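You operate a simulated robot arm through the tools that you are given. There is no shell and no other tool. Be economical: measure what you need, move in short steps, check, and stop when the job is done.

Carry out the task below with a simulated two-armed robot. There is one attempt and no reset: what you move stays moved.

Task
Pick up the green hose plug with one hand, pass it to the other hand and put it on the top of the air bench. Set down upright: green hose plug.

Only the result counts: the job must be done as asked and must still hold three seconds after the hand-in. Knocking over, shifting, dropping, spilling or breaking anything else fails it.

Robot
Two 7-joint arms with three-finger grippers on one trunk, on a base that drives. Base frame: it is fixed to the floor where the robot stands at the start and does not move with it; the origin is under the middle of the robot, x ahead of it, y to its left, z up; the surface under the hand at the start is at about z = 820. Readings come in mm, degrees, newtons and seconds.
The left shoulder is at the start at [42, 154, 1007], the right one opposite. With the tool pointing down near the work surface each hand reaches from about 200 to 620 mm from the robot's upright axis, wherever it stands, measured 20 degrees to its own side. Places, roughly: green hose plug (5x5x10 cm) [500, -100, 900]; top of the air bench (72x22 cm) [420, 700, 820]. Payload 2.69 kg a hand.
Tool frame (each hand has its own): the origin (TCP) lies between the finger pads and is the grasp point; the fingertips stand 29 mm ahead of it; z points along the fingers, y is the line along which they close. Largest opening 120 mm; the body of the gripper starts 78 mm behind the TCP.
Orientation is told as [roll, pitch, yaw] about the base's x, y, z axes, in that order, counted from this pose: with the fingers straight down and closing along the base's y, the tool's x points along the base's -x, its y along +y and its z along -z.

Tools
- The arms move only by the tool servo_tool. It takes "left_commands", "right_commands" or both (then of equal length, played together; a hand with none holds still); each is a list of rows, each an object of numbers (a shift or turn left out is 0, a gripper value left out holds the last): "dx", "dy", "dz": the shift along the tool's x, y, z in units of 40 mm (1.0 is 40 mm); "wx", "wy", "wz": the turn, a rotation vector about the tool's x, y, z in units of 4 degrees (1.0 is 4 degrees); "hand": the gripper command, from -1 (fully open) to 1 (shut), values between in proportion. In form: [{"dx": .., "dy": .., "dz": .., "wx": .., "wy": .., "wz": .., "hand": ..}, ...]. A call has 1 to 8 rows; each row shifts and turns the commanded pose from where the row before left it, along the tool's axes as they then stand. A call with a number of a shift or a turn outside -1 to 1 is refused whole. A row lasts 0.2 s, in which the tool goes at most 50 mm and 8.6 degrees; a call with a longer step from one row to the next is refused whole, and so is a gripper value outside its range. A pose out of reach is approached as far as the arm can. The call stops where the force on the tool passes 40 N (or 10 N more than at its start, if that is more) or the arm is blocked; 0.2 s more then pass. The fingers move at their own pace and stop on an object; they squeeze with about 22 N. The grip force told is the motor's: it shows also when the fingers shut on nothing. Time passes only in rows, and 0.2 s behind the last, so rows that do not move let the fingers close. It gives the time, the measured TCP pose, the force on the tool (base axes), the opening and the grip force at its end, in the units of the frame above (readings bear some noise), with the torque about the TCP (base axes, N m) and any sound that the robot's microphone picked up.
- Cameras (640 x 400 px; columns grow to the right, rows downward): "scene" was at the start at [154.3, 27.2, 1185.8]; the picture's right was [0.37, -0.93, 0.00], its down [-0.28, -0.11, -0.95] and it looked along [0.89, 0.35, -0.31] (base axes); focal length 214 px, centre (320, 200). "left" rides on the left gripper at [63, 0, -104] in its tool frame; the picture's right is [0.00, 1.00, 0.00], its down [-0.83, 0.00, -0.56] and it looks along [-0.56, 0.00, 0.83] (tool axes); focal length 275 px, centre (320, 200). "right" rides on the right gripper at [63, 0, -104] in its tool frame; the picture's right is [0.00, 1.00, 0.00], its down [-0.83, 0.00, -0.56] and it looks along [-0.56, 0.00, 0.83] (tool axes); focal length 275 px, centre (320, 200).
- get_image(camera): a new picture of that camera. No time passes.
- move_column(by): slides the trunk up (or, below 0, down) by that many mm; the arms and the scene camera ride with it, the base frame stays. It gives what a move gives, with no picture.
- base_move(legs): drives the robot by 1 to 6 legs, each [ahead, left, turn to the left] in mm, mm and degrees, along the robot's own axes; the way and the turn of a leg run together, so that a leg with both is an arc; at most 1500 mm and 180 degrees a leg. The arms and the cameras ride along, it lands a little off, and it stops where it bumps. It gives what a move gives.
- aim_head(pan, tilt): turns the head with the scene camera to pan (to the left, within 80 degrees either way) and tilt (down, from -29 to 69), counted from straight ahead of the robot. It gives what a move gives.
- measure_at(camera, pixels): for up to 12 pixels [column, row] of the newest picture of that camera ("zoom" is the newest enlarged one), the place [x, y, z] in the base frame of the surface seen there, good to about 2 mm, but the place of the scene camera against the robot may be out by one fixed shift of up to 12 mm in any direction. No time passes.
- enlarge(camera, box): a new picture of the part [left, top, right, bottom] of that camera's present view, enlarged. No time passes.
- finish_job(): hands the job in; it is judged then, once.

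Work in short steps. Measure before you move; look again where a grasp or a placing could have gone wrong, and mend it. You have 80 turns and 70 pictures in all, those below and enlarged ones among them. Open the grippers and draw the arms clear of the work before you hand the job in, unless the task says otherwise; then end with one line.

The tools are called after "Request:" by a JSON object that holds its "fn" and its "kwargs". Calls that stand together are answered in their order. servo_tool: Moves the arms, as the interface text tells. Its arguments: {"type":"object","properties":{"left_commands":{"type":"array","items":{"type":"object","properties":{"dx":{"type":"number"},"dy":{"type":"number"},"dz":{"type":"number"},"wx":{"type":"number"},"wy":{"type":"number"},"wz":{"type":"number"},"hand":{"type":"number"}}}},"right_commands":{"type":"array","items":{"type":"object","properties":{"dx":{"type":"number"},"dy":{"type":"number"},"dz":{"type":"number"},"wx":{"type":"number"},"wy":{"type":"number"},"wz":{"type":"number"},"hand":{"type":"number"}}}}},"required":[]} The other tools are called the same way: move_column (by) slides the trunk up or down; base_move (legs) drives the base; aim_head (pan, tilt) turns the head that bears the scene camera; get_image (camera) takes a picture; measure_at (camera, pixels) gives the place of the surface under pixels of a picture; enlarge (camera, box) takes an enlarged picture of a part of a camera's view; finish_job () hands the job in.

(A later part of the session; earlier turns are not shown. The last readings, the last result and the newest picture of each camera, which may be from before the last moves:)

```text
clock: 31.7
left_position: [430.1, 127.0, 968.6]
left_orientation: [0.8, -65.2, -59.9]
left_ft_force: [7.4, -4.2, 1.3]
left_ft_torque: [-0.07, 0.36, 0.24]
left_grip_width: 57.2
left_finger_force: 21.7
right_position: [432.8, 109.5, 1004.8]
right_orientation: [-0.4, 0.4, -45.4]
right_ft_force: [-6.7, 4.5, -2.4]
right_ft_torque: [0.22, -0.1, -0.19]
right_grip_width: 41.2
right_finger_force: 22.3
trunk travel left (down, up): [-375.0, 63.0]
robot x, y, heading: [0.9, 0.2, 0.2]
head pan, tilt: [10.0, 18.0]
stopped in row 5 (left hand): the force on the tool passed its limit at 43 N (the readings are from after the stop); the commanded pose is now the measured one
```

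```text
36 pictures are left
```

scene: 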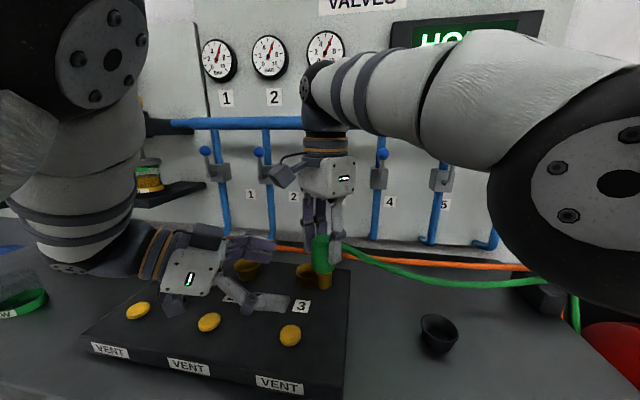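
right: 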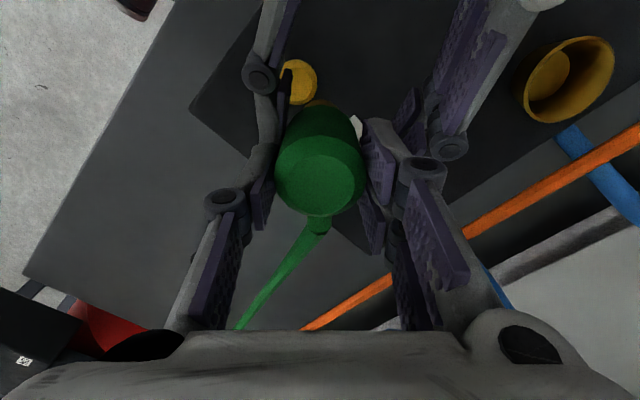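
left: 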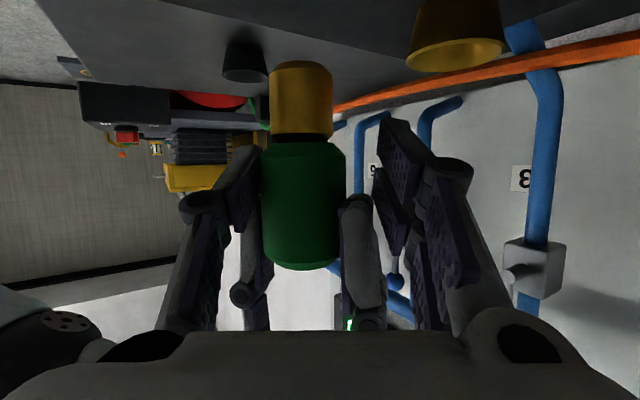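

The left fingers stopped at 57 mm: they caught the right fingertips, because my last 3 mm of lowering was too much. I open the left again, then raise the right by about 5 mm.

Request:
{"fn": "servo_tool", "kwargs": {"left_commands": [{"hand": -1}, {"hand": -1}, {"hand": -1}, {"hand": -1}, {}], "right_commands": [{}, {}, {"dz": -0.06}, {"dz": -0.06}, {}]}}

Request:
{"fn": "enlarge", "kwargs": {"camera": "left", "box": [220, 60, 420, 260]}}

Request:
{"fn": "measure_at", "kwargs": {"camera": "zoom", "pixels": [[315, 60], [315, 190], [315, 230], [315, 260], [315, 300], [315, 340], [205, 310], [425, 310], [205, 340], [425, 340]]}}

```text
clock: 32.9
left_position: [430.8, 126.2, 969.0]
left_orientation: [0.7, -65.0, -59.8]
left_ft_force: [-0.1, 0.2, 0.3]
left_ft_torque: [-0.03, 0.0, 0.0]
left_grip_width: 120.2
left_finger_force: 0.0
right_position: [434.5, 107.0, 1008.5]
right_orientation: [-0.4, 0.2, -45.9]
right_ft_force: [0.1, -0.2, -2.6]
right_ft_torque: [-0.03, 0.01, 0.01]
right_grip_width: 40.8
right_finger_force: 21.8
trunk travel left (down, up): [-375.0, 63.0]
robot x, y, heading: [-0.7, 0.7, 0.0]
head pan, tilt: [10.0, 18.0]
```

```text
2.00 times, centred on (320, 160) of left
```

zoom: 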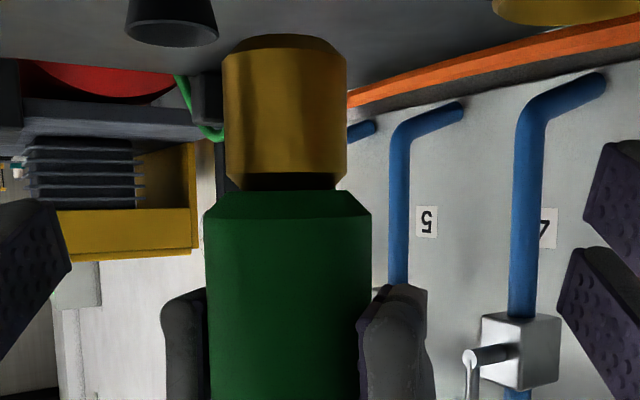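

```text
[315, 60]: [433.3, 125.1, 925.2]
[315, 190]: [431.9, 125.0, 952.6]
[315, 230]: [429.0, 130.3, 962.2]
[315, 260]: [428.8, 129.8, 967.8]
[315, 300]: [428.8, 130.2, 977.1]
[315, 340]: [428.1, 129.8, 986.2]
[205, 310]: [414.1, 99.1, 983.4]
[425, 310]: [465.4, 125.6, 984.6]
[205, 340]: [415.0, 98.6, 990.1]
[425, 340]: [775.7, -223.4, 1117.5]
```

The plug is now about 8 mm off-centre laterally. I split the correction between both hands.

Request:
{"fn": "servo_tool", "kwargs": {"left_commands": [{"dy": -0.1}, {}], "right_commands": [{"dx": -0.027, "dy": 0.1}, {}]}}

Request:
{"fn": "enlarge", "kwargs": {"camera": "left", "box": [220, 60, 420, 260]}}

```text
clock: 33.5
left_position: [428.4, 127.0, 967.7]
left_orientation: [0.7, -65.0, -60.0]
left_ft_force: [-0.6, -1.2, 0.1]
left_ft_torque: [0.01, -0.01, -0.01]
left_grip_width: 120.0
left_finger_force: 0.1
right_position: [432.9, 107.1, 1010.5]
right_orientation: [-0.2, 0.3, -45.7]
right_ft_force: [-0.1, 0.4, -1.1]
right_ft_torque: [0.02, -0.02, -0.01]
right_grip_width: 40.9
right_finger_force: 22.2
right hand out of reach, approached as far as the arm can: row 1
trunk travel left (down, up): [-375.0, 63.0]
robot x, y, heading: [3.7, 0.1, 0.1]
head pan, tilt: [10.0, 18.0]
```

```text
2.00 times, centred on (320, 160) of left
```

zoom: 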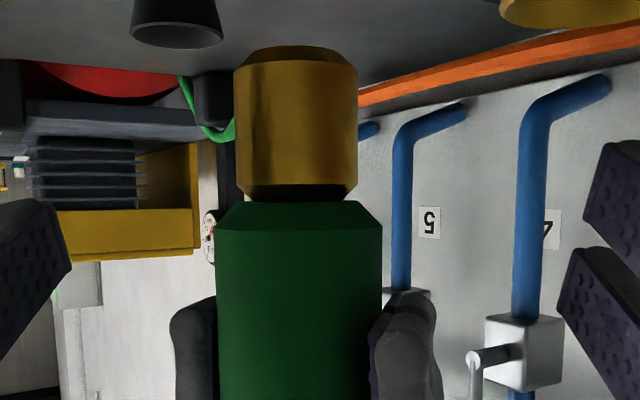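

It is still about 5 mm off, so I shift the left hand by 5 mm more.

Request:
{"fn": "servo_tool", "kwargs": {"left_commands": [{"dy": -0.13}, {}]}}

Request:
{"fn": "enlarge", "kwargs": {"camera": "left", "box": [220, 60, 420, 260]}}

Request:
{"fn": "measure_at", "kwargs": {"camera": "zoom", "pixels": [[312, 228], [312, 245], [312, 300], [200, 310], [425, 315], [312, 180]]}}

```text
clock: 34.1
left_position: [425.3, 126.9, 965.3]
left_orientation: [0.7, -65.2, -59.8]
left_ft_force: [0.7, -0.6, -0.4]
left_ft_torque: [0.0, -0.04, 0.01]
left_grip_width: 120.3
left_finger_force: 0.0
left hand out of reach, approached as far as the arm can: row 1
right_position: [431.7, 107.5, 1011.4]
right_orientation: [-0.2, 0.4, -45.7]
right_ft_force: [-0.2, -0.4, -1.0]
right_ft_torque: [0.05, -0.01, 0.02]
right_grip_width: 40.9
right_finger_force: 22.3
trunk travel left (down, up): [-375.0, 63.0]
robot x, y, heading: [1.4, 1.4, -0.3]
head pan, tilt: [10.0, 18.0]
```

```text
2.00 times, centred on (320, 160) of left
```

zoom: 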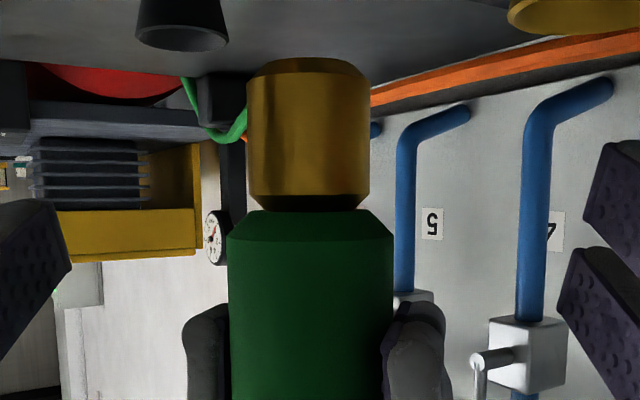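

```text
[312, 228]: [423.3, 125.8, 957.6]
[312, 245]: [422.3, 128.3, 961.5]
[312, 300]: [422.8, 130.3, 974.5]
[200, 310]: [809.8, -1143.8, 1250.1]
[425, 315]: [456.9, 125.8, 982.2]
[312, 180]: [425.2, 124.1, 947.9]
```

Centred now (column 310 in the zoom). The left hand settled at z 965, so I lower the right by 5 mm and close.

Request:
{"fn": "servo_tool", "kwargs": {"right_commands": [{"dz": 0.12}, {}, {}]}}

Request:
{"fn": "enlarge", "kwargs": {"camera": "left", "box": [220, 60, 420, 260]}}

```text
clock: 34.9
left_position: [425.1, 125.1, 964.2]
left_orientation: [0.6, -65.2, -59.9]
left_ft_force: [0.3, -0.2, 0.6]
left_ft_torque: [-0.03, 0.03, 0.01]
left_grip_width: 120.0
left_finger_force: 0.1
right_position: [431.3, 110.2, 1002.1]
right_orientation: [-0.6, 0.2, -45.3]
right_ft_force: [-0.6, 0.3, -1.2]
right_ft_torque: [0.0, 0.01, -0.02]
right_grip_width: 40.9
right_finger_force: 21.8
trunk travel left (down, up): [-375.0, 63.0]
robot x, y, heading: [-2.7, 2.2, -0.1]
head pan, tilt: [10.0, 18.0]
```

```text
2.00 times, centred on (320, 160) of left
```

zoom: 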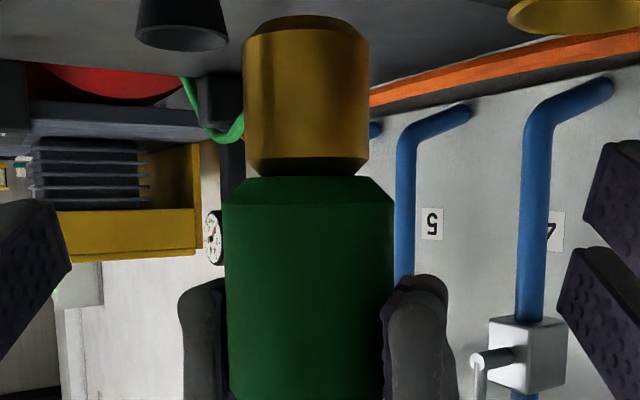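

The right overshot down to z 1002. I raise it 3 mm and check.

Request:
{"fn": "servo_tool", "kwargs": {"right_commands": [{"dz": -0.08}, {}, {}]}}

```text
clock: 35.7
left_position: [424.4, 125.9, 964.5]
left_orientation: [0.6, -65.3, -59.8]
left_ft_force: [-0.6, 0.6, 0.3]
left_ft_torque: [0.0, -0.02, 0.05]
left_grip_width: 119.9
left_finger_force: 0.0
right_position: [432.8, 108.7, 1005.9]
right_orientation: [-0.4, 0.2, -45.5]
right_ft_force: [0.0, 0.3, -1.7]
right_ft_torque: [0.0, 0.04, 0.02]
right_grip_width: 40.6
right_finger_force: 22.6
trunk travel left (down, up): [-375.0, 63.0]
robot x, y, heading: [-1.6, -0.0, 0.0]
head pan, tilt: [10.0, 18.0]
```

There is 6 mm clearance between the finger sets now. I close the left gripper.

Request:
{"fn": "servo_tool", "kwargs": {"left_commands": [{"hand": 0}, {"hand": 0.1}, {"hand": 0.2}, {"hand": 0.3}, {"hand": 1}, {"hand": 1}, {"hand": 1}]}}

Request:
{"fn": "get_image", "kwargs": {"camera": "left"}}

Request:
{"fn": "get_image", "kwargs": {"camera": "scene"}}

```text
clock: 37.3
left_position: [426.3, 126.5, 964.4]
left_orientation: [1.0, -65.1, -59.9]
left_ft_force: [23.9, 23.5, -2.6]
left_ft_torque: [-0.57, 0.53, 0.9]
left_grip_width: 52.8
left_finger_force: 21.9
right_position: [432.9, 109.0, 1007.7]
right_orientation: [-0.7, 0.1, -45.3]
right_ft_force: [-24.8, -24.4, 0.5]
right_ft_torque: [-0.34, 0.44, -0.3]
right_grip_width: 41.0
right_finger_force: 22.2
trunk travel left (down, up): [-375.0, 63.0]
robot x, y, heading: [0.9, -3.4, 0.1]
head pan, tilt: [10.0, 18.0]
```

```text
31 pictures are left
```

left: 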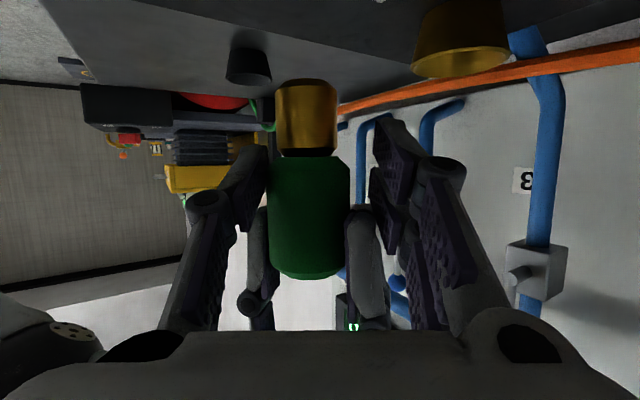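

```text
30 pictures are left
```

scene: 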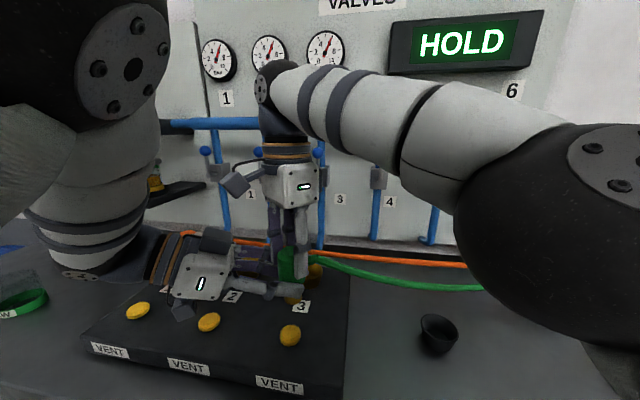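

The left fingers stopped at 53 mm, apparently caught on the right hand's +side finger. I zoom in to see where the contact is.

Request:
{"fn": "enlarge", "kwargs": {"camera": "left", "box": [180, 80, 460, 255]}}

Request:
{"fn": "enlarge", "kwargs": {"camera": "scene", "box": [200, 210, 360, 310]}}

Request:
{"fn": "enlarge", "kwargs": {"camera": "right", "box": [200, 40, 460, 260]}}

```text
2.29 times, centred on (320, 168) of left
```

zoom: 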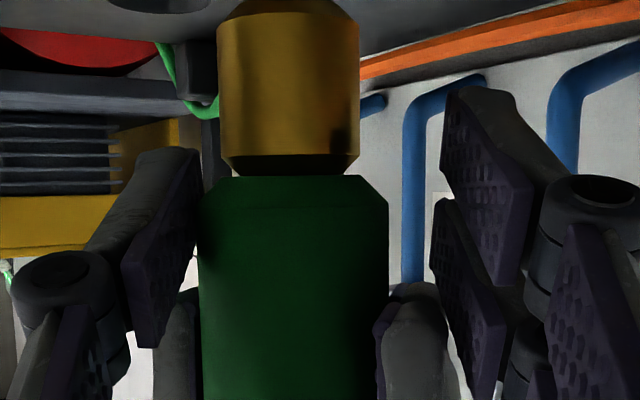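

```text
4.00 times, centred on (280, 260) of scene
```

zoom: 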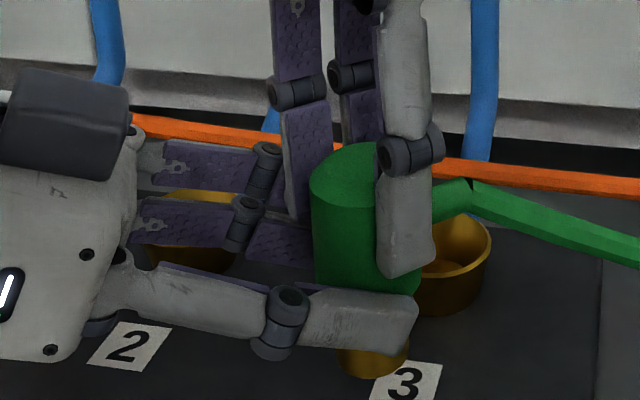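

```text
1.82 times, centred on (330, 150) of right
```

zoom: 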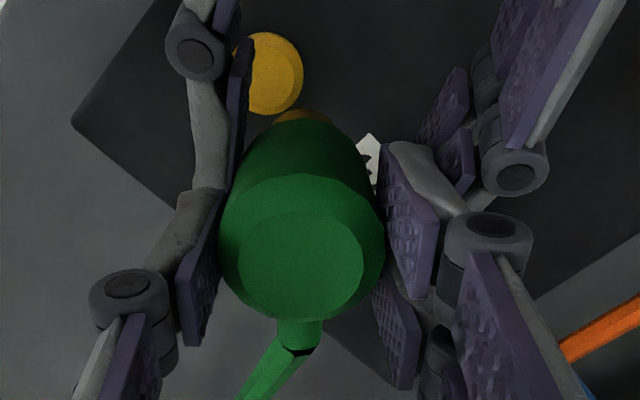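

The zoom shows each gripper has one finger on one side and two spread fingers on the other. The left hand's upper double finger hits the right's double. I open the left, back off, then turn the left hand 180° about its own axis and yaw the right to about +10°, so the finger sets interleave.

Request:
{"fn": "servo_tool", "kwargs": {"left_commands": [{"hand": -1}, {"hand": -1}, {"hand": -1}, {"hand": -1}, {"dz": -0.6}, {"dz": -0.8}, {"dz": -0.8}, {"dz": -0.4}]}}

Request:
{"fn": "servo_tool", "kwargs": {"left_commands": [{"wz": 1}, {"wz": 1}, {"wz": 1}, {"wz": 1}, {"wz": 1}, {"wz": 1}, {"wz": 1}, {"wz": 1}], "right_commands": [{"wz": -1}, {"wz": -1}, {"wz": -1}, {"wz": -1}, {"wz": -1}, {"wz": -1}, {"wz": -1}, {"wz": -1}]}}

Request:
{"fn": "servo_tool", "kwargs": {"left_commands": [{"wz": 1}, {"wz": 1}, {"wz": 1}, {"wz": 1}, {"wz": 1}, {"wz": 1}, {"wz": 1}, {"wz": 1}], "right_commands": [{"wz": -1}, {"wz": -1}, {"wz": -1}, {"wz": -1}, {"wz": -1}, {"wz": -0.75}, {}, {}]}}

```text
clock: 39.1
left_position: [375.6, 208.0, 1008.4]
left_orientation: [0.8, -65.0, -59.7]
left_ft_force: [-1.1, -0.5, -0.2]
left_ft_torque: [0.0, -0.02, -0.03]
left_grip_width: 119.7
left_finger_force: 0.0
right_position: [432.0, 110.1, 1006.6]
right_orientation: [-0.5, 0.3, -45.3]
right_ft_force: [0.7, -0.3, -1.9]
right_ft_torque: [0.03, 0.02, 0.02]
right_grip_width: 40.7
right_finger_force: 21.9
trunk travel left (down, up): [-375.0, 63.0]
robot x, y, heading: [-4.0, 1.4, 0.0]
head pan, tilt: [10.0, 18.0]
```

```text
clock: 40.9
left_position: [378.0, 207.4, 1008.4]
left_orientation: [41.4, -55.6, -106.2]
left_ft_force: [0.4, 0.1, -0.8]
left_ft_torque: [0.01, -0.01, 0.03]
left_grip_width: 119.9
left_finger_force: 0.0
left hand out of reach, approached as far as the arm can: row 7, 8
right_position: [432.8, 108.2, 1009.0]
right_orientation: [-0.1, 0.3, -13.5]
right_ft_force: [-0.4, 0.0, -1.8]
right_ft_torque: [0.0, -0.01, -0.02]
right_grip_width: 40.7
right_finger_force: 21.8
trunk travel left (down, up): [-375.0, 63.0]
robot x, y, heading: [1.7, 3.8, 0.0]
head pan, tilt: [10.0, 18.0]
```

```text
clock: 42.7
left_position: [375.2, 185.6, 1010.9]
left_orientation: [45.5, -52.8, -111.0]
left_ft_force: [-0.4, 0.2, 0.0]
left_ft_torque: [0.0, -0.01, -0.02]
left_grip_width: 119.9
left_finger_force: 0.0
left hand out of reach, approached as far as the arm can: row 1, 2, 3, 4, 5, 6, 7, 8
right_position: [433.3, 108.5, 1009.2]
right_orientation: [0.1, 0.4, 9.4]
right_ft_force: [-0.1, 0.0, -1.6]
right_ft_torque: [0.02, 0.01, 0.0]
right_grip_width: 40.9
right_finger_force: 22.0
trunk travel left (down, up): [-375.0, 63.0]
robot x, y, heading: [-4.6, -1.3, 0.1]
head pan, tilt: [10.0, 18.0]
```

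Positive rotation is limited at about 33°, so I turn the other way. The total needed is about −217°; I run several calls and check.

Request:
{"fn": "servo_tool", "kwargs": {"left_commands": [{"wz": -1, "dz": -0.3}, {"wz": -1, "dz": -0.3}, {"wz": -1}, {"wz": -1}, {"wz": -1}, {"wz": -1}, {"wz": -1}, {"wz": -1}]}}

Request:
{"fn": "servo_tool", "kwargs": {"left_commands": [{"wz": -1}, {"wz": -1}, {"wz": -1}, {"wz": -1}, {"wz": -1}, {"wz": -1}, {"wz": -1}, {"wz": -1}]}}

Request:
{"fn": "servo_tool", "kwargs": {"left_commands": [{"wz": -1}, {"wz": -1}, {"wz": -1}, {"wz": -1}, {"wz": -1}, {"wz": -1}, {"wz": -1}, {"wz": -1}]}}

```text
clock: 44.5
left_position: [364.8, 205.1, 1022.0]
left_orientation: [-8.0, -64.8, -50.3]
left_ft_force: [0.3, -0.6, 0.9]
left_ft_torque: [-0.03, -0.04, -0.01]
left_grip_width: 119.9
left_finger_force: 0.1
right_position: [432.6, 108.4, 1007.8]
right_orientation: [0.1, 0.5, 9.5]
right_ft_force: [0.5, 0.8, -2.9]
right_ft_torque: [-0.03, 0.05, -0.01]
right_grip_width: 40.8
right_finger_force: 22.1
trunk travel left (down, up): [-375.0, 63.0]
robot x, y, heading: [1.4, 1.1, -0.2]
head pan, tilt: [10.0, 18.0]
```

```text
clock: 46.3
left_position: [364.9, 204.5, 1021.1]
left_orientation: [-51.4, -47.4, 0.5]
left_ft_force: [0.2, -0.4, -0.1]
left_ft_torque: [0.02, 0.0, 0.01]
left_grip_width: 120.0
left_finger_force: 0.0
right_position: [433.1, 108.2, 1008.6]
right_orientation: [0.0, 0.3, 9.4]
right_ft_force: [0.3, -0.6, -1.9]
right_ft_torque: [0.02, -0.04, 0.0]
right_grip_width: 40.7
right_finger_force: 22.2
trunk travel left (down, up): [-375.0, 63.0]
robot x, y, heading: [-1.0, -3.5, -0.1]
head pan, tilt: [10.0, 18.0]
```

```text
clock: 48.1
left_position: [365.2, 204.4, 1020.9]
left_orientation: [-63.3, -20.1, 21.0]
left_ft_force: [-0.4, 0.4, -0.2]
left_ft_torque: [-0.02, 0.01, 0.01]
left_grip_width: 120.0
left_finger_force: 0.1
right_position: [433.2, 108.1, 1008.3]
right_orientation: [0.0, 0.4, 9.4]
right_ft_force: [0.1, 0.9, -1.2]
right_ft_torque: [0.0, -0.01, -0.02]
right_grip_width: 40.7
right_finger_force: 21.8
trunk travel left (down, up): [-375.0, 63.0]
robot x, y, heading: [-0.6, -1.4, -0.1]
head pan, tilt: [10.0, 18.0]
```

d is unchanged at (0.46,−0.78,−0.42), and the hand has rolled about −73°. I continue toward −180°.

Request:
{"fn": "servo_tool", "kwargs": {"left_commands": [{"wz": -1}, {"wz": -1}, {"wz": -1}, {"wz": -1}, {"wz": -1}, {"wz": -1}, {"wz": -1}, {"wz": -1}]}}

Request:
{"fn": "servo_tool", "kwargs": {"left_commands": [{"wz": -1}, {"wz": -1}, {"wz": -1}, {"wz": -1}, {"wz": -1}, {"wz": -1}, {"wz": -1}, {"wz": -1}]}}

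Request:
{"fn": "servo_tool", "kwargs": {"left_commands": [{"wz": -1}, {"wz": -1}, {"wz": -1}, {"wz": -1}, {"wz": -1}, {"wz": -1}, {"wz": -1}, {"wz": -1}]}}

Request:
{"fn": "get_image", "kwargs": {"camera": "left"}}

Request:
{"fn": "get_image", "kwargs": {"camera": "scene"}}

```text
clock: 49.9
left_position: [364.2, 205.9, 1020.8]
left_orientation: [-64.7, 8.9, 35.2]
left_ft_force: [0.4, -0.3, 0.2]
left_ft_torque: [0.01, 0.02, -0.01]
left_grip_width: 120.1
left_finger_force: 0.0
right_position: [433.8, 108.2, 1007.6]
right_orientation: [0.0, 0.4, 9.4]
right_ft_force: [-0.3, 0.3, -1.2]
right_ft_torque: [0.01, 0.0, -0.02]
right_grip_width: 40.9
right_finger_force: 21.8
trunk travel left (down, up): [-375.0, 63.0]
robot x, y, heading: [1.5, 2.3, -0.0]
head pan, tilt: [10.0, 18.0]
```

```text
clock: 51.7
left_position: [365.3, 205.1, 1020.2]
left_orientation: [-58.0, 37.1, 51.5]
left_ft_force: [-0.2, -0.1, 0.2]
left_ft_torque: [0.0, 0.01, 0.01]
left_grip_width: 120.0
left_finger_force: 0.0
right_position: [433.8, 108.6, 1008.4]
right_orientation: [-0.1, 0.4, 9.3]
right_ft_force: [0.0, -0.3, -2.6]
right_ft_torque: [-0.02, 0.03, -0.03]
right_grip_width: 41.0
right_finger_force: 22.2
trunk travel left (down, up): [-375.0, 63.0]
robot x, y, heading: [-2.5, 5.7, 0.3]
head pan, tilt: [10.0, 18.0]
```

```text
clock: 53.5
left_position: [364.5, 204.6, 1021.1]
left_orientation: [-30.9, 60.4, 86.3]
left_ft_force: [-0.3, -0.2, 0.3]
left_ft_torque: [0.0, -0.01, 0.04]
left_grip_width: 119.7
left_finger_force: 0.1
right_position: [434.3, 107.9, 1007.7]
right_orientation: [0.1, 0.3, 9.4]
right_ft_force: [0.2, -0.7, -1.5]
right_ft_torque: [-0.03, 0.04, -0.03]
right_grip_width: 40.9
right_finger_force: 22.1
trunk travel left (down, up): [-375.0, 63.0]
robot x, y, heading: [-3.0, -3.7, 0.1]
head pan, tilt: [10.0, 18.0]
```

```text
26 pictures are left
```

left: 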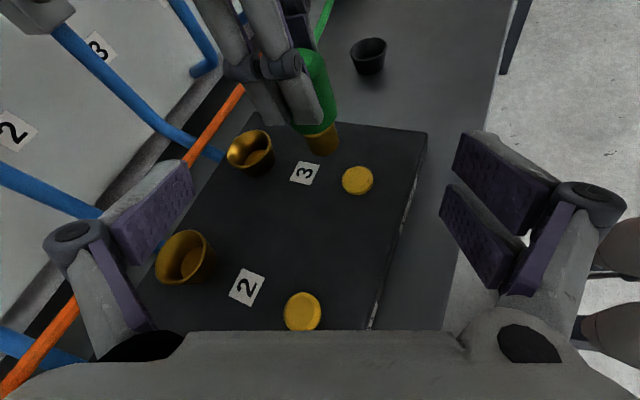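

```text
25 pictures are left
```

scene: 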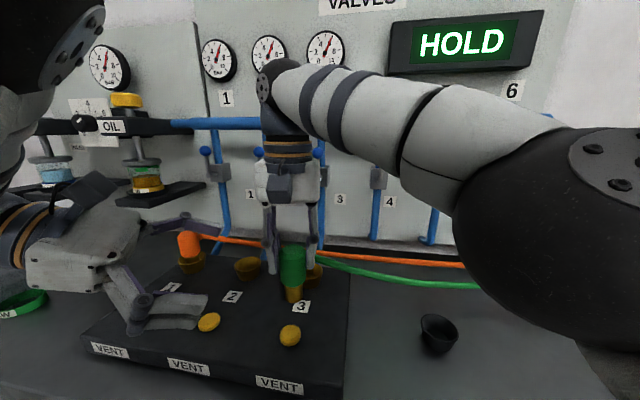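

The view is good now; 14.7° of roll remains. I finish the roll and move to a pre-grasp about 90 mm short of the plug.

Request:
{"fn": "servo_tool", "kwargs": {"left_commands": [{"wz": -1}, {"wz": -1}, {"wz": -1}, {"wz": -0.67}, {"dx": -0.31, "dy": -0.11, "dz": 0.36}, {"dx": -0.31, "dy": -0.11, "dz": 0.36}, {"dx": -0.31, "dy": -0.11, "dz": 0.36}, {}]}}

Request:
{"fn": "get_image", "kwargs": {"camera": "left"}}

```text
clock: 55.3
left_position: [388.6, 191.5, 971.4]
left_orientation: [-3.5, 65.0, 117.0]
left_ft_force: [0.0, -0.6, -0.1]
left_ft_torque: [-0.01, 0.02, 0.02]
left_grip_width: 120.0
left_finger_force: 0.1
right_position: [433.8, 108.0, 1008.7]
right_orientation: [0.0, 0.3, 9.3]
right_ft_force: [0.5, -0.3, -2.2]
right_ft_torque: [-0.01, 0.03, -0.02]
right_grip_width: 40.5
right_finger_force: 21.7
trunk travel left (down, up): [-375.0, 63.0]
robot x, y, heading: [1.0, 0.4, -0.1]
head pan, tilt: [10.0, 18.0]
```

```text
24 pictures are left
```

left: 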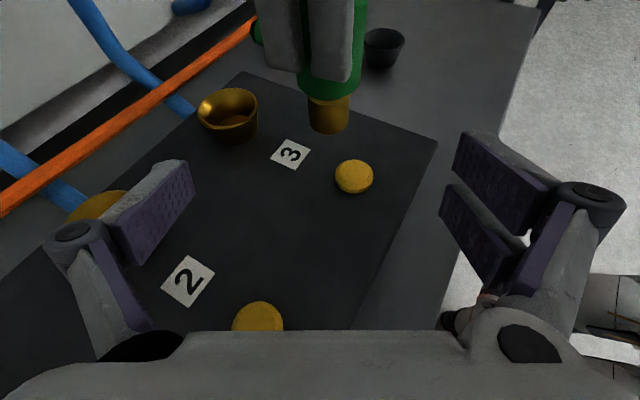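

The geometry check shows tilt is the problem: with a flatter left hand, its single finger passes below the right's tips and its double finger has a free side. I reduce the tilt from 25° to 8°.

Request:
{"fn": "servo_tool", "kwargs": {"left_commands": [{"wy": 1}, {"wy": 1}, {"wy": 1}, {"wy": 1}, {"wy": 0.25}, {}]}}

Request:
{"fn": "get_image", "kwargs": {"camera": "left"}}

```text
clock: 56.7
left_position: [388.6, 191.9, 969.2]
left_orientation: [-10.7, 81.9, 109.6]
left_ft_force: [-0.3, -0.5, -0.3]
left_ft_torque: [-0.02, -0.02, -0.01]
left_grip_width: 120.3
left_finger_force: 0.0
right_position: [434.1, 108.2, 1008.5]
right_orientation: [0.1, 0.4, 9.4]
right_ft_force: [-0.3, 0.5, -1.4]
right_ft_torque: [0.0, -0.01, 0.0]
right_grip_width: 40.7
right_finger_force: 22.2
trunk travel left (down, up): [-375.0, 63.0]
robot x, y, heading: [-3.7, -1.1, -0.0]
head pan, tilt: [10.0, 18.0]
```

```text
23 pictures are left
```

left: 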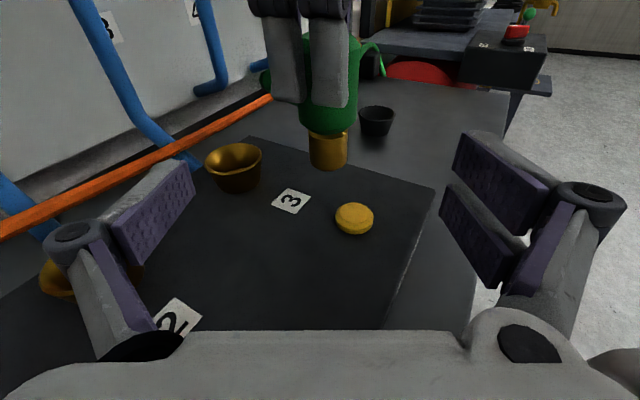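

Reached with d = (0.50,−0.85,−0.14). I measure the plug in the left view.

Request:
{"fn": "measure_at", "kwargs": {"camera": "left", "pixels": [[328, 150], [312, 150], [345, 150], [328, 133], [328, 122], [328, 165], [285, 98], [330, 100], [352, 115], [302, 115]]}}

Request:
{"fn": "enlarge", "kwargs": {"camera": "left", "box": [240, 0, 420, 180]}}

```text
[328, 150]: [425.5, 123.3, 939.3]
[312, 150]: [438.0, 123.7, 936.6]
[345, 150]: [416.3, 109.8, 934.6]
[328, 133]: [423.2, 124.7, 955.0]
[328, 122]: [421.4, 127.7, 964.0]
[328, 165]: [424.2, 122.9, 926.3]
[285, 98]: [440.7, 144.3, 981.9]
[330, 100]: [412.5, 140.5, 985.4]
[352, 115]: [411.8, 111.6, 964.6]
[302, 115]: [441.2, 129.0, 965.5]
```

```text
2.22 times, centred on (330, 90) of left
```

zoom: 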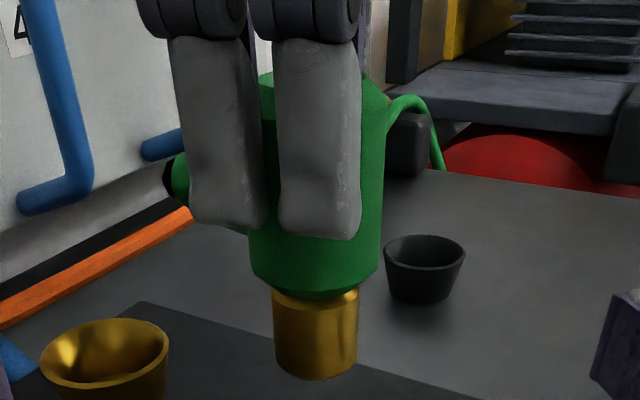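

Clear view: on the image right the plug's side is free for the left's double finger, and on the left the single finger fits under the right's tip. The plug axis is at (432,111) and I need left z about 966. I advance.

Request:
{"fn": "servo_tool", "kwargs": {"left_commands": [{"dx": 0.048, "dy": 0.021, "dz": 0.484}, {"dx": 0.048, "dy": 0.021, "dz": 0.484}, {"dx": 0.048, "dy": 0.021, "dz": 0.484}, {"dx": 0.048, "dy": 0.021, "dz": 0.484}, {}]}}

Request:
{"fn": "get_image", "kwargs": {"camera": "left"}}

```text
clock: 57.9
left_position: [426.3, 123.3, 965.7]
left_orientation: [-10.8, 81.8, 109.7]
left_ft_force: [0.1, -0.1, 0.2]
left_ft_torque: [-0.02, -0.02, 0.01]
left_grip_width: 120.0
left_finger_force: 0.1
right_position: [432.8, 108.6, 1007.5]
right_orientation: [-0.1, 0.4, 9.4]
right_ft_force: [0.7, -0.1, -1.3]
right_ft_torque: [-0.01, -0.01, -0.02]
right_grip_width: 40.8
right_finger_force: 21.6
trunk travel left (down, up): [-375.0, 63.0]
robot x, y, heading: [2.5, 1.7, -0.1]
head pan, tilt: [10.0, 18.0]
```

```text
21 pictures are left
```

left: 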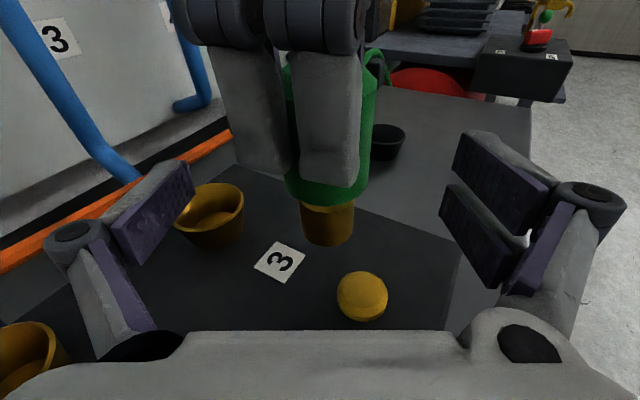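

It is in place without reach trouble. The plug axis is at column 328, so I shift 3 mm along +y and close in stages.

Request:
{"fn": "servo_tool", "kwargs": {"left_commands": [{"dy": 0.08}, {"hand": 0}, {"hand": 0.1}, {"hand": 0.2}, {"hand": 0.3}, {"hand": 1}, {"hand": 1}, {}]}}

Request:
{"fn": "get_image", "kwargs": {"camera": "left"}}

```text
clock: 59.7
left_position: [422.8, 122.2, 965.1]
left_orientation: [-10.7, 81.9, 109.6]
left_ft_force: [4.9, 3.6, -0.5]
left_ft_torque: [-0.02, 0.12, 0.09]
left_grip_width: 40.7
left_finger_force: 21.9
right_position: [433.5, 108.0, 1007.4]
right_orientation: [0.0, 0.5, 9.4]
right_ft_force: [-4.6, -4.0, -1.1]
right_ft_torque: [-0.09, 0.15, 0.06]
right_grip_width: 40.8
right_finger_force: 22.1
trunk travel left (down, up): [-375.0, 63.0]
robot x, y, heading: [-1.4, 0.7, 0.0]
head pan, tilt: [10.0, 18.0]
```

```text
20 pictures are left
```

left: 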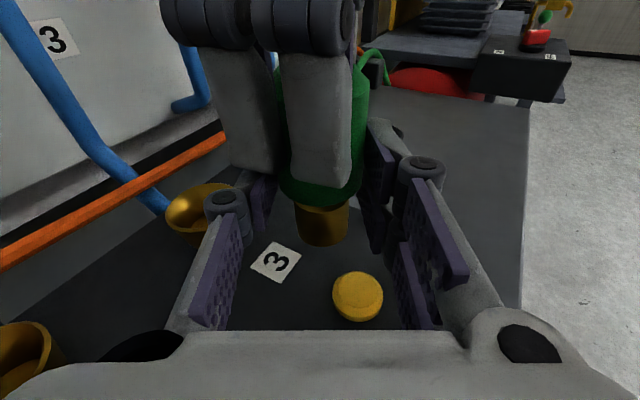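

Both hands now hold the plug, and the left reads 40.7 mm. I open the right only to about 60 mm to avoid touching the left hand, then lift it straight up.

Request:
{"fn": "servo_tool", "kwargs": {"right_commands": [{"hand": 0}, {"hand": 0}, {"hand": 0}, {}]}}

Request:
{"fn": "get_image", "kwargs": {"camera": "left"}}

```text
clock: 60.7
left_position: [423.8, 121.6, 965.6]
left_orientation: [-10.7, 81.8, 109.8]
left_ft_force: [0.4, -0.6, 0.1]
left_ft_torque: [0.04, 0.0, 0.01]
left_grip_width: 40.4
left_finger_force: 22.1
right_position: [433.2, 108.7, 1008.3]
right_orientation: [-0.1, 0.4, 9.5]
right_ft_force: [-0.3, -0.4, 0.3]
right_ft_torque: [0.0, -0.03, 0.0]
right_grip_width: 60.0
right_finger_force: 0.1
trunk travel left (down, up): [-375.0, 63.0]
robot x, y, heading: [0.7, 2.8, -0.1]
head pan, tilt: [10.0, 18.0]
```

```text
19 pictures are left
```

left: 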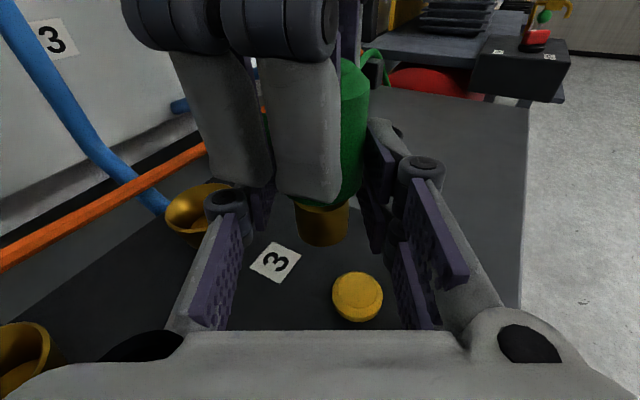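

The left hand holds the plug alone now (40.4 mm, 22 N). I lift the right a little to check that it doesn't drift at its reach limit.

Request:
{"fn": "servo_tool", "kwargs": {"right_commands": [{"dz": -0.2}, {"dz": -0.2}, {}]}}

```text
clock: 61.5
left_position: [422.4, 120.6, 965.2]
left_orientation: [-10.7, 81.9, 109.6]
left_ft_force: [0.3, -0.4, -0.1]
left_ft_torque: [0.01, 0.02, -0.04]
left_grip_width: 40.8
left_finger_force: 21.9
right_position: [433.2, 101.5, 1023.6]
right_orientation: [0.2, 0.4, 9.3]
right_ft_force: [1.4, -0.3, 0.0]
right_ft_torque: [0.0, 0.0, -0.03]
right_grip_width: 59.7
right_finger_force: 0.2
right hand out of reach, approached as far as the arm can: row 2
trunk travel left (down, up): [-375.0, 63.0]
robot x, y, heading: [-1.9, -2.6, 0.3]
head pan, tilt: [10.0, 18.0]
```

It drifted 7 mm in −y. I move it 12 mm toward −x to regain reach while re-centring, then keep lifting.

Request:
{"fn": "servo_tool", "kwargs": {"right_commands": [{"dx": 0.3, "dy": 0.1}, {"dx": 0.05, "dz": -0.2}, {"dx": 0.05, "dz": -0.2}, {}]}}

Request:
{"fn": "get_image", "kwargs": {"camera": "left"}}

```text
clock: 62.5
left_position: [423.2, 122.4, 965.6]
left_orientation: [-10.5, 81.9, 109.7]
left_ft_force: [-0.2, 0.5, -0.2]
left_ft_torque: [0.04, 0.0, 0.03]
left_grip_width: 40.9
left_finger_force: 22.3
right_position: [415.2, 104.0, 1037.4]
right_orientation: [-0.1, 0.5, 9.6]
right_ft_force: [0.0, -0.1, 1.2]
right_ft_torque: [0.03, -0.03, 0.01]
right_grip_width: 60.3
right_finger_force: 0.1
trunk travel left (down, up): [-375.0, 63.0]
robot x, y, heading: [-2.9, 0.2, -0.1]
head pan, tilt: [10.0, 18.0]
```

```text
18 pictures are left
```

left: 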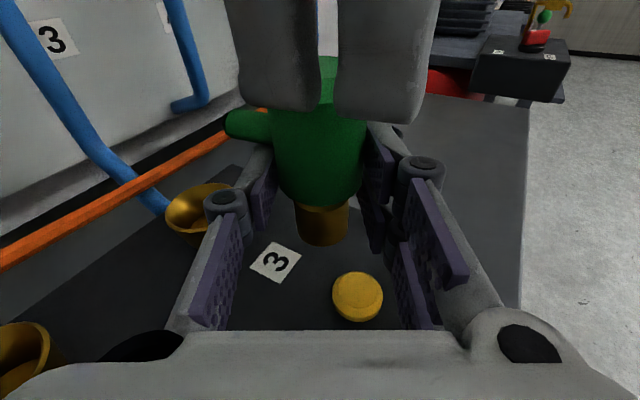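

It is coming off cleanly. I keep lifting, then draw the right hand away toward −y.

Request:
{"fn": "servo_tool", "kwargs": {"right_commands": [{"dx": 0.1, "dz": -0.25}, {"dx": 0.1, "dz": -0.3}, {"dx": 0.1, "dz": -0.3}, {"dx": 0.1, "dz": -0.3}, {}]}}

```text
clock: 63.7
left_position: [422.8, 121.9, 965.6]
left_orientation: [-10.6, 81.9, 109.6]
left_ft_force: [-0.6, -0.1, -0.5]
left_ft_torque: [0.03, 0.02, 0.0]
left_grip_width: 40.4
left_finger_force: 21.9
right_position: [394.8, 98.5, 1081.6]
right_orientation: [-0.2, 0.3, 9.6]
right_ft_force: [-0.2, 0.2, 0.3]
right_ft_torque: [-0.02, 0.0, -0.02]
right_grip_width: 60.0
right_finger_force: 0.1
right hand out of reach, approached as far as the arm can: row 3, 4
trunk travel left (down, up): [-375.0, 63.0]
robot x, y, heading: [-1.7, -1.3, 0.3]
head pan, tilt: [10.0, 18.0]
```

The right fingertips are above the plug top. I withdraw the right hand to the robot's right side.

Request:
{"fn": "servo_tool", "kwargs": {"right_commands": [{"dy": -0.7}, {"dx": 0.2, "dy": -0.9}, {"dx": 0.2, "dy": -0.9}, {"dx": 0.2, "dy": -0.9}, {"dx": 0.2, "dy": -0.9}, {"dx": 0.2, "dy": -0.9}, {"dx": 0.2, "dy": -0.9}, {}]}}

Request:
{"fn": "get_image", "kwargs": {"camera": "scene"}}

Request:
{"fn": "get_image", "kwargs": {"camera": "left"}}

```text
clock: 65.5
left_position: [422.8, 120.8, 965.2]
left_orientation: [-10.6, 81.9, 109.7]
left_ft_force: [-0.4, -0.6, 1.3]
left_ft_torque: [0.05, 0.01, -0.04]
left_grip_width: 40.4
left_finger_force: 22.3
right_position: [390.0, -151.3, 1081.0]
right_orientation: [-0.3, 0.4, 9.6]
right_ft_force: [0.6, 0.3, -0.6]
right_ft_torque: [-0.04, 0.01, 0.01]
right_grip_width: 59.9
right_finger_force: 0.1
trunk travel left (down, up): [-375.0, 63.0]
robot x, y, heading: [-3.1, -1.9, 0.3]
head pan, tilt: [10.0, 18.0]
```

```text
17 pictures are left
```

scene: 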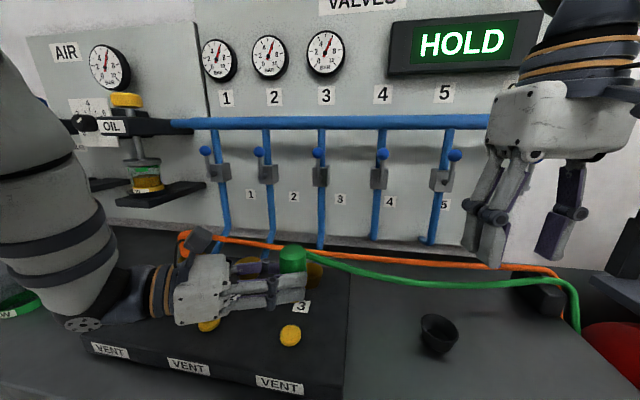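

```text
16 pictures are left
```

left: 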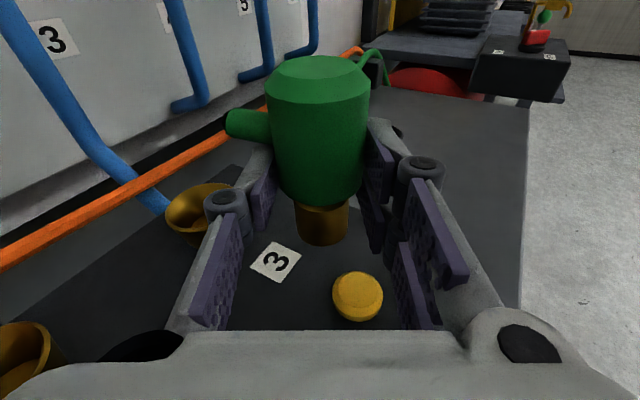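

The left hand holds the plug well. I raise the column 60 mm for clearance, then sidestep left in two legs, watching the force for hose pull.

Request:
{"fn": "move_column", "kwargs": {"by": 60}}

Request:
{"fn": "base_move", "kwargs": {"legs": [[0, 220, 0]]}}

Request:
{"fn": "get_image", "kwargs": {"camera": "scene"}}

```text
clock: 66.5
left_position: [422.8, 122.5, 1024.2]
left_orientation: [-9.6, 81.9, 110.8]
left_ft_force: [-0.3, 0.7, -2.4]
left_ft_torque: [0.0, 0.01, -0.01]
left_grip_width: 40.4
left_finger_force: 21.7
right_position: [390.0, -149.8, 1140.5]
right_orientation: [-0.1, 0.7, 9.6]
right_ft_force: [0.6, -0.6, 0.6]
right_ft_torque: [-0.04, 0.04, -0.02]
right_grip_width: 59.9
right_finger_force: 0.0
trunk travel left (down, up): [-435.0, 3.0]
robot x, y, heading: [4.9, -1.7, 0.2]
head pan, tilt: [10.0, 18.0]
```

```text
clock: 68.8
left_position: [423.1, 339.7, 1025.1]
left_orientation: [-10.7, 81.8, 109.6]
left_ft_force: [-0.4, -0.8, -1.0]
left_ft_torque: [0.04, -0.02, 0.0]
left_grip_width: 40.8
left_finger_force: 22.2
right_position: [388.6, 65.9, 1140.9]
right_orientation: [-0.1, 0.5, 9.6]
right_ft_force: [-0.1, 1.5, 1.0]
right_ft_torque: [0.04, -0.03, -0.01]
right_grip_width: 60.2
right_finger_force: 0.1
trunk travel left (down, up): [-435.0, 3.0]
robot x, y, heading: [0.6, 214.7, -0.2]
head pan, tilt: [10.0, 18.0]
```

```text
15 pictures are left
```

scene: 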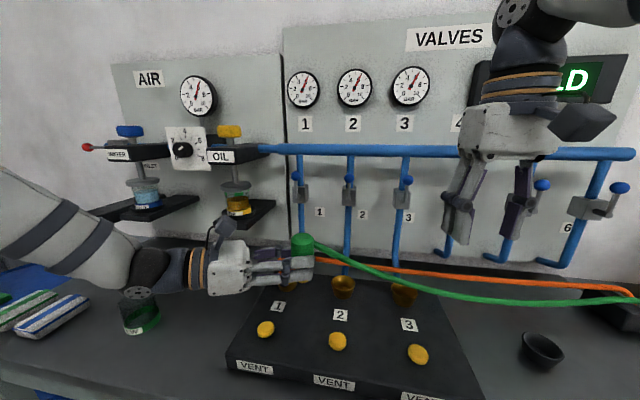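

The hose follows with slack and the forces are small. I continue 230 mm left while still high.

Request:
{"fn": "base_move", "kwargs": {"legs": [[0, 235, 0]]}}

Request:
{"fn": "aim_head", "kwargs": {"pan": 25, "tilt": 30}}

Request:
{"fn": "get_image", "kwargs": {"camera": "scene"}}

```text
clock: 71.2
left_position: [424.0, 571.3, 1026.2]
left_orientation: [-10.7, 81.9, 109.4]
left_ft_force: [-0.8, 0.5, -0.7]
left_ft_torque: [0.02, 0.01, -0.01]
left_grip_width: 40.4
left_finger_force: 22.0
right_position: [389.6, 300.4, 1141.7]
right_orientation: [-0.1, 0.5, 9.4]
right_ft_force: [1.0, 0.5, -0.2]
right_ft_torque: [-0.01, 0.0, -0.02]
right_grip_width: 60.0
right_finger_force: 0.2
trunk travel left (down, up): [-435.0, 3.0]
robot x, y, heading: [-0.2, 452.0, -0.2]
head pan, tilt: [10.0, 18.0]
```

```text
clock: 72.0
left_position: [422.7, 572.2, 1024.7]
left_orientation: [-10.6, 81.9, 109.3]
left_ft_force: [-0.1, -1.1, -1.7]
left_ft_torque: [0.02, -0.02, 0.01]
left_grip_width: 40.6
left_finger_force: 22.3
right_position: [389.6, 298.8, 1141.6]
right_orientation: [-0.1, 0.5, 9.4]
right_ft_force: [0.6, -0.5, -0.3]
right_ft_torque: [0.01, 0.01, -0.03]
right_grip_width: 60.0
right_finger_force: 0.0
trunk travel left (down, up): [-435.0, 3.0]
robot x, y, heading: [2.8, 450.1, -0.0]
head pan, tilt: [25.0, 30.0]
```

```text
14 pictures are left
```

scene: 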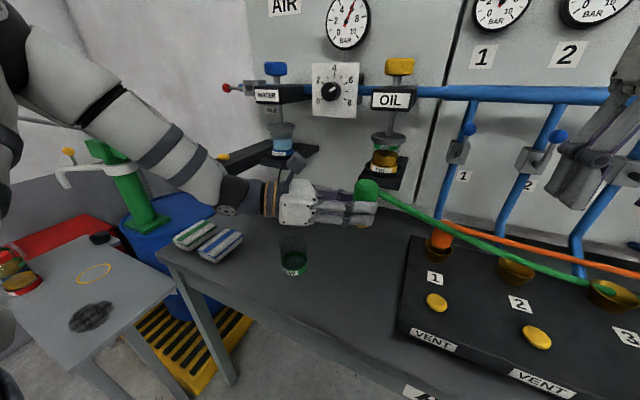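

The plug is near (430,560,~1025) and the jar is at pixel (292,255). I measure the jar, the bench front edge and the small side table before choosing the set-down point.

Request:
{"fn": "measure_at", "kwargs": {"camera": "scene", "pixels": [[292, 238], [292, 270], [279, 255], [306, 255], [300, 338], [230, 300], [165, 262], [366, 190], [160, 275], [215, 255], [400, 330], [370, 280]]}}

Request:
{"fn": "enlarge", "kwargs": {"camera": "scene", "box": [220, 150, 420, 350]}}

```text
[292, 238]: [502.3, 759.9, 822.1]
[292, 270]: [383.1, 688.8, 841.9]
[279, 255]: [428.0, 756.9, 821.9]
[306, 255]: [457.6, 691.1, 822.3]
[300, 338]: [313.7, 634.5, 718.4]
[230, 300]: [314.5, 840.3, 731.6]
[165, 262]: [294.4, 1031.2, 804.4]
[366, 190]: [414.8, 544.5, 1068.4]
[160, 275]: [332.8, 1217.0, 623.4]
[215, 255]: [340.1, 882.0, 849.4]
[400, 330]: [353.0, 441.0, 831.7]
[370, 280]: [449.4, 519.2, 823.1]
```

```text
2.00 times, centred on (320, 250) of scene
```

zoom: 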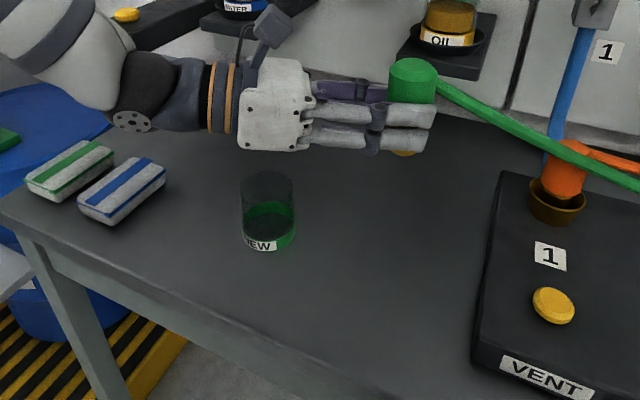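

The jar is at about (425,722) with radius 40, and the bench front edge is near x 310. I will set the plug at about (368,550): the hand then stays about 40 mm from the jar and mostly off the bench. I back the base 62 mm and check the hose near the orange plug.

Request:
{"fn": "base_move", "kwargs": {"legs": [[-62, -8, 0]]}}

Request:
{"fn": "get_image", "kwargs": {"camera": "scene"}}

Request:
{"fn": "measure_at", "kwargs": {"camera": "scene", "pixels": [[377, 180], [380, 195], [400, 190], [420, 205], [440, 218], [455, 225], [470, 230], [440, 240], [500, 247], [560, 265], [377, 205]]}}

```text
clock: 73.0
left_position: [361.6, 566.0, 1026.0]
left_orientation: [-10.9, 81.8, 109.3]
left_ft_force: [0.2, -0.2, -0.7]
left_ft_torque: [0.05, -0.01, 0.03]
left_grip_width: 40.3
left_finger_force: 22.0
right_position: [327.0, 291.9, 1141.8]
right_orientation: [0.0, 0.5, 9.3]
right_ft_force: [-0.5, -0.9, -0.8]
right_ft_torque: [0.0, -0.07, -0.01]
right_grip_width: 60.2
right_finger_force: 0.1
trunk travel left (down, up): [-435.0, 3.0]
robot x, y, heading: [-61.4, 439.9, -0.2]
head pan, tilt: [25.0, 30.0]
```

```text
12 pictures are left
```

scene: 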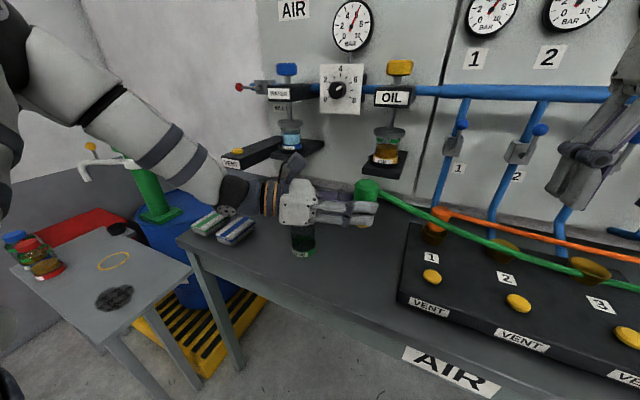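

```text
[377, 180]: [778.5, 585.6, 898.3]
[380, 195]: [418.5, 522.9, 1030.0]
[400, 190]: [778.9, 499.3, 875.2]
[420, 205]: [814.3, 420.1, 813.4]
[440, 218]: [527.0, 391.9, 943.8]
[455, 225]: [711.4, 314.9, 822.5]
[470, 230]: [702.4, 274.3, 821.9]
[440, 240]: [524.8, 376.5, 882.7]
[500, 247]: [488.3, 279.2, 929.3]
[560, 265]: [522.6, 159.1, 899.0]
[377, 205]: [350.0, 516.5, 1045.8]
```

The hose passes about 60 mm in front of the orange plug. I lower the column 140 mm in two parts, watching the force.

Request:
{"fn": "move_column", "kwargs": {"by": -80}}

Request:
{"fn": "move_column", "kwargs": {"by": -60}}

Request:
{"fn": "get_image", "kwargs": {"camera": "scene"}}

Request:
{"fn": "get_image", "kwargs": {"camera": "left"}}

```text
clock: 74.2
left_position: [361.8, 564.1, 946.8]
left_orientation: [-11.6, 82.0, 108.6]
left_ft_force: [0.0, 0.5, -0.3]
left_ft_torque: [0.0, 0.02, 0.04]
left_grip_width: 40.5
left_finger_force: 22.1
right_position: [326.9, 292.8, 1062.5]
right_orientation: [-0.1, 0.5, 9.4]
right_ft_force: [0.5, 0.0, -0.4]
right_ft_torque: [-0.01, -0.03, 0.02]
right_grip_width: 59.9
right_finger_force: 0.1
trunk travel left (down, up): [-355.0, 83.0]
robot x, y, heading: [-63.1, 446.2, -0.1]
head pan, tilt: [25.0, 30.0]
```

```text
clock: 75.2
left_position: [361.9, 564.1, 885.5]
left_orientation: [-11.1, 81.9, 109.1]
left_ft_force: [-0.4, -0.4, -0.5]
left_ft_torque: [0.04, 0.01, -0.04]
left_grip_width: 40.5
left_finger_force: 21.1
right_position: [327.6, 291.7, 1002.1]
right_orientation: [-0.1, 0.3, 9.3]
right_ft_force: [0.3, -0.4, -0.1]
right_ft_torque: [-0.02, -0.03, 0.03]
right_grip_width: 60.0
right_finger_force: 0.0
trunk travel left (down, up): [-295.0, 143.0]
robot x, y, heading: [-59.6, 442.4, -0.2]
head pan, tilt: [25.0, 30.0]
```

```text
11 pictures are left
```

scene: 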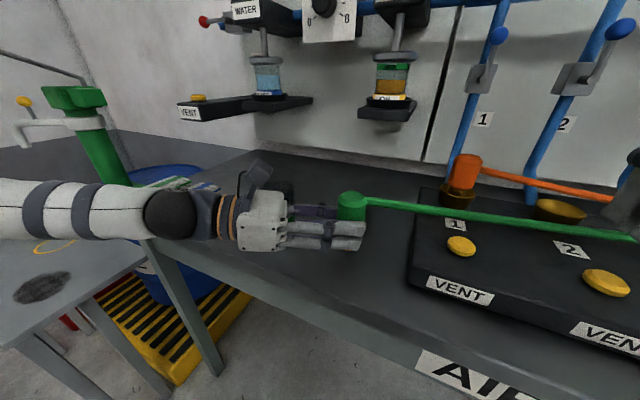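

```text
10 pictures are left
```

left: 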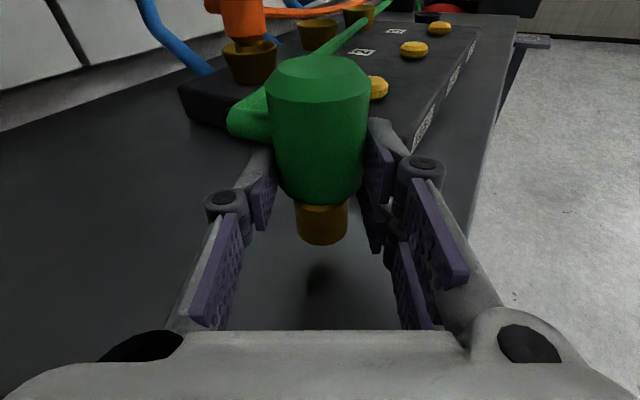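

The plug is about 22 mm above the bench. I measure its bottom and the bench beneath with the left camera.

Request:
{"fn": "measure_at", "kwargs": {"camera": "left", "pixels": [[321, 238], [321, 225], [305, 232], [338, 232], [321, 280], [330, 300], [321, 190], [321, 120], [321, 98], [318, 75]]}}

```text
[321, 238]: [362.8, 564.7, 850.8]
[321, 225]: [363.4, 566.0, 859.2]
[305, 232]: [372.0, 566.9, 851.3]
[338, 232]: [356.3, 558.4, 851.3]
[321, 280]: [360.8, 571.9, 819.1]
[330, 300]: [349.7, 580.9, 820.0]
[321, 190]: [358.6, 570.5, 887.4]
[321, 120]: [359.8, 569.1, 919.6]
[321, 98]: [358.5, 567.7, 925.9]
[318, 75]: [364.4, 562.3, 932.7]
```

The bottom is at about z 846 and the plug is upright. I lower 20 mm, then in fine steps while watching the vertical force.

Request:
{"fn": "servo_tool", "kwargs": {"left_commands": [{"dx": -0.247, "dy": 0.006, "dz": 0.035}, {"dx": -0.247, "dy": 0.006, "dz": 0.035}, {}, {}]}}

Request:
{"fn": "servo_tool", "kwargs": {"left_commands": [{"dx": -0.05, "dz": 0.007}, {"dx": -0.05, "dz": 0.007}, {}]}}

```text
clock: 76.2
left_position: [362.4, 565.3, 865.8]
left_orientation: [-11.0, 82.0, 109.0]
left_ft_force: [0.9, 0.9, 4.6]
left_ft_torque: [-0.15, -0.05, 0.02]
left_grip_width: 40.6
left_finger_force: 22.2
right_position: [327.6, 292.4, 1001.4]
right_orientation: [-0.1, 0.5, 9.3]
right_ft_force: [0.5, 0.4, 0.3]
right_ft_torque: [0.01, -0.02, 0.01]
right_grip_width: 59.9
right_finger_force: 0.1
trunk travel left (down, up): [-295.0, 143.0]
robot x, y, heading: [-65.0, 443.4, 0.1]
head pan, tilt: [25.0, 30.0]
```

```text
clock: 77.0
left_position: [362.1, 564.3, 862.9]
left_orientation: [-11.4, 81.8, 108.8]
left_ft_force: [1.7, 0.5, 14.0]
left_ft_torque: [-0.28, -0.15, 0.1]
left_grip_width: 40.7
left_finger_force: 21.9
right_position: [327.8, 290.9, 1001.4]
right_orientation: [-0.1, 0.4, 9.4]
right_ft_force: [0.1, -0.1, -0.2]
right_ft_torque: [0.01, -0.01, 0.02]
right_grip_width: 60.0
right_finger_force: 0.1
trunk travel left (down, up): [-295.0, 143.0]
robot x, y, heading: [-59.8, 445.3, -0.2]
head pan, tilt: [25.0, 30.0]
```

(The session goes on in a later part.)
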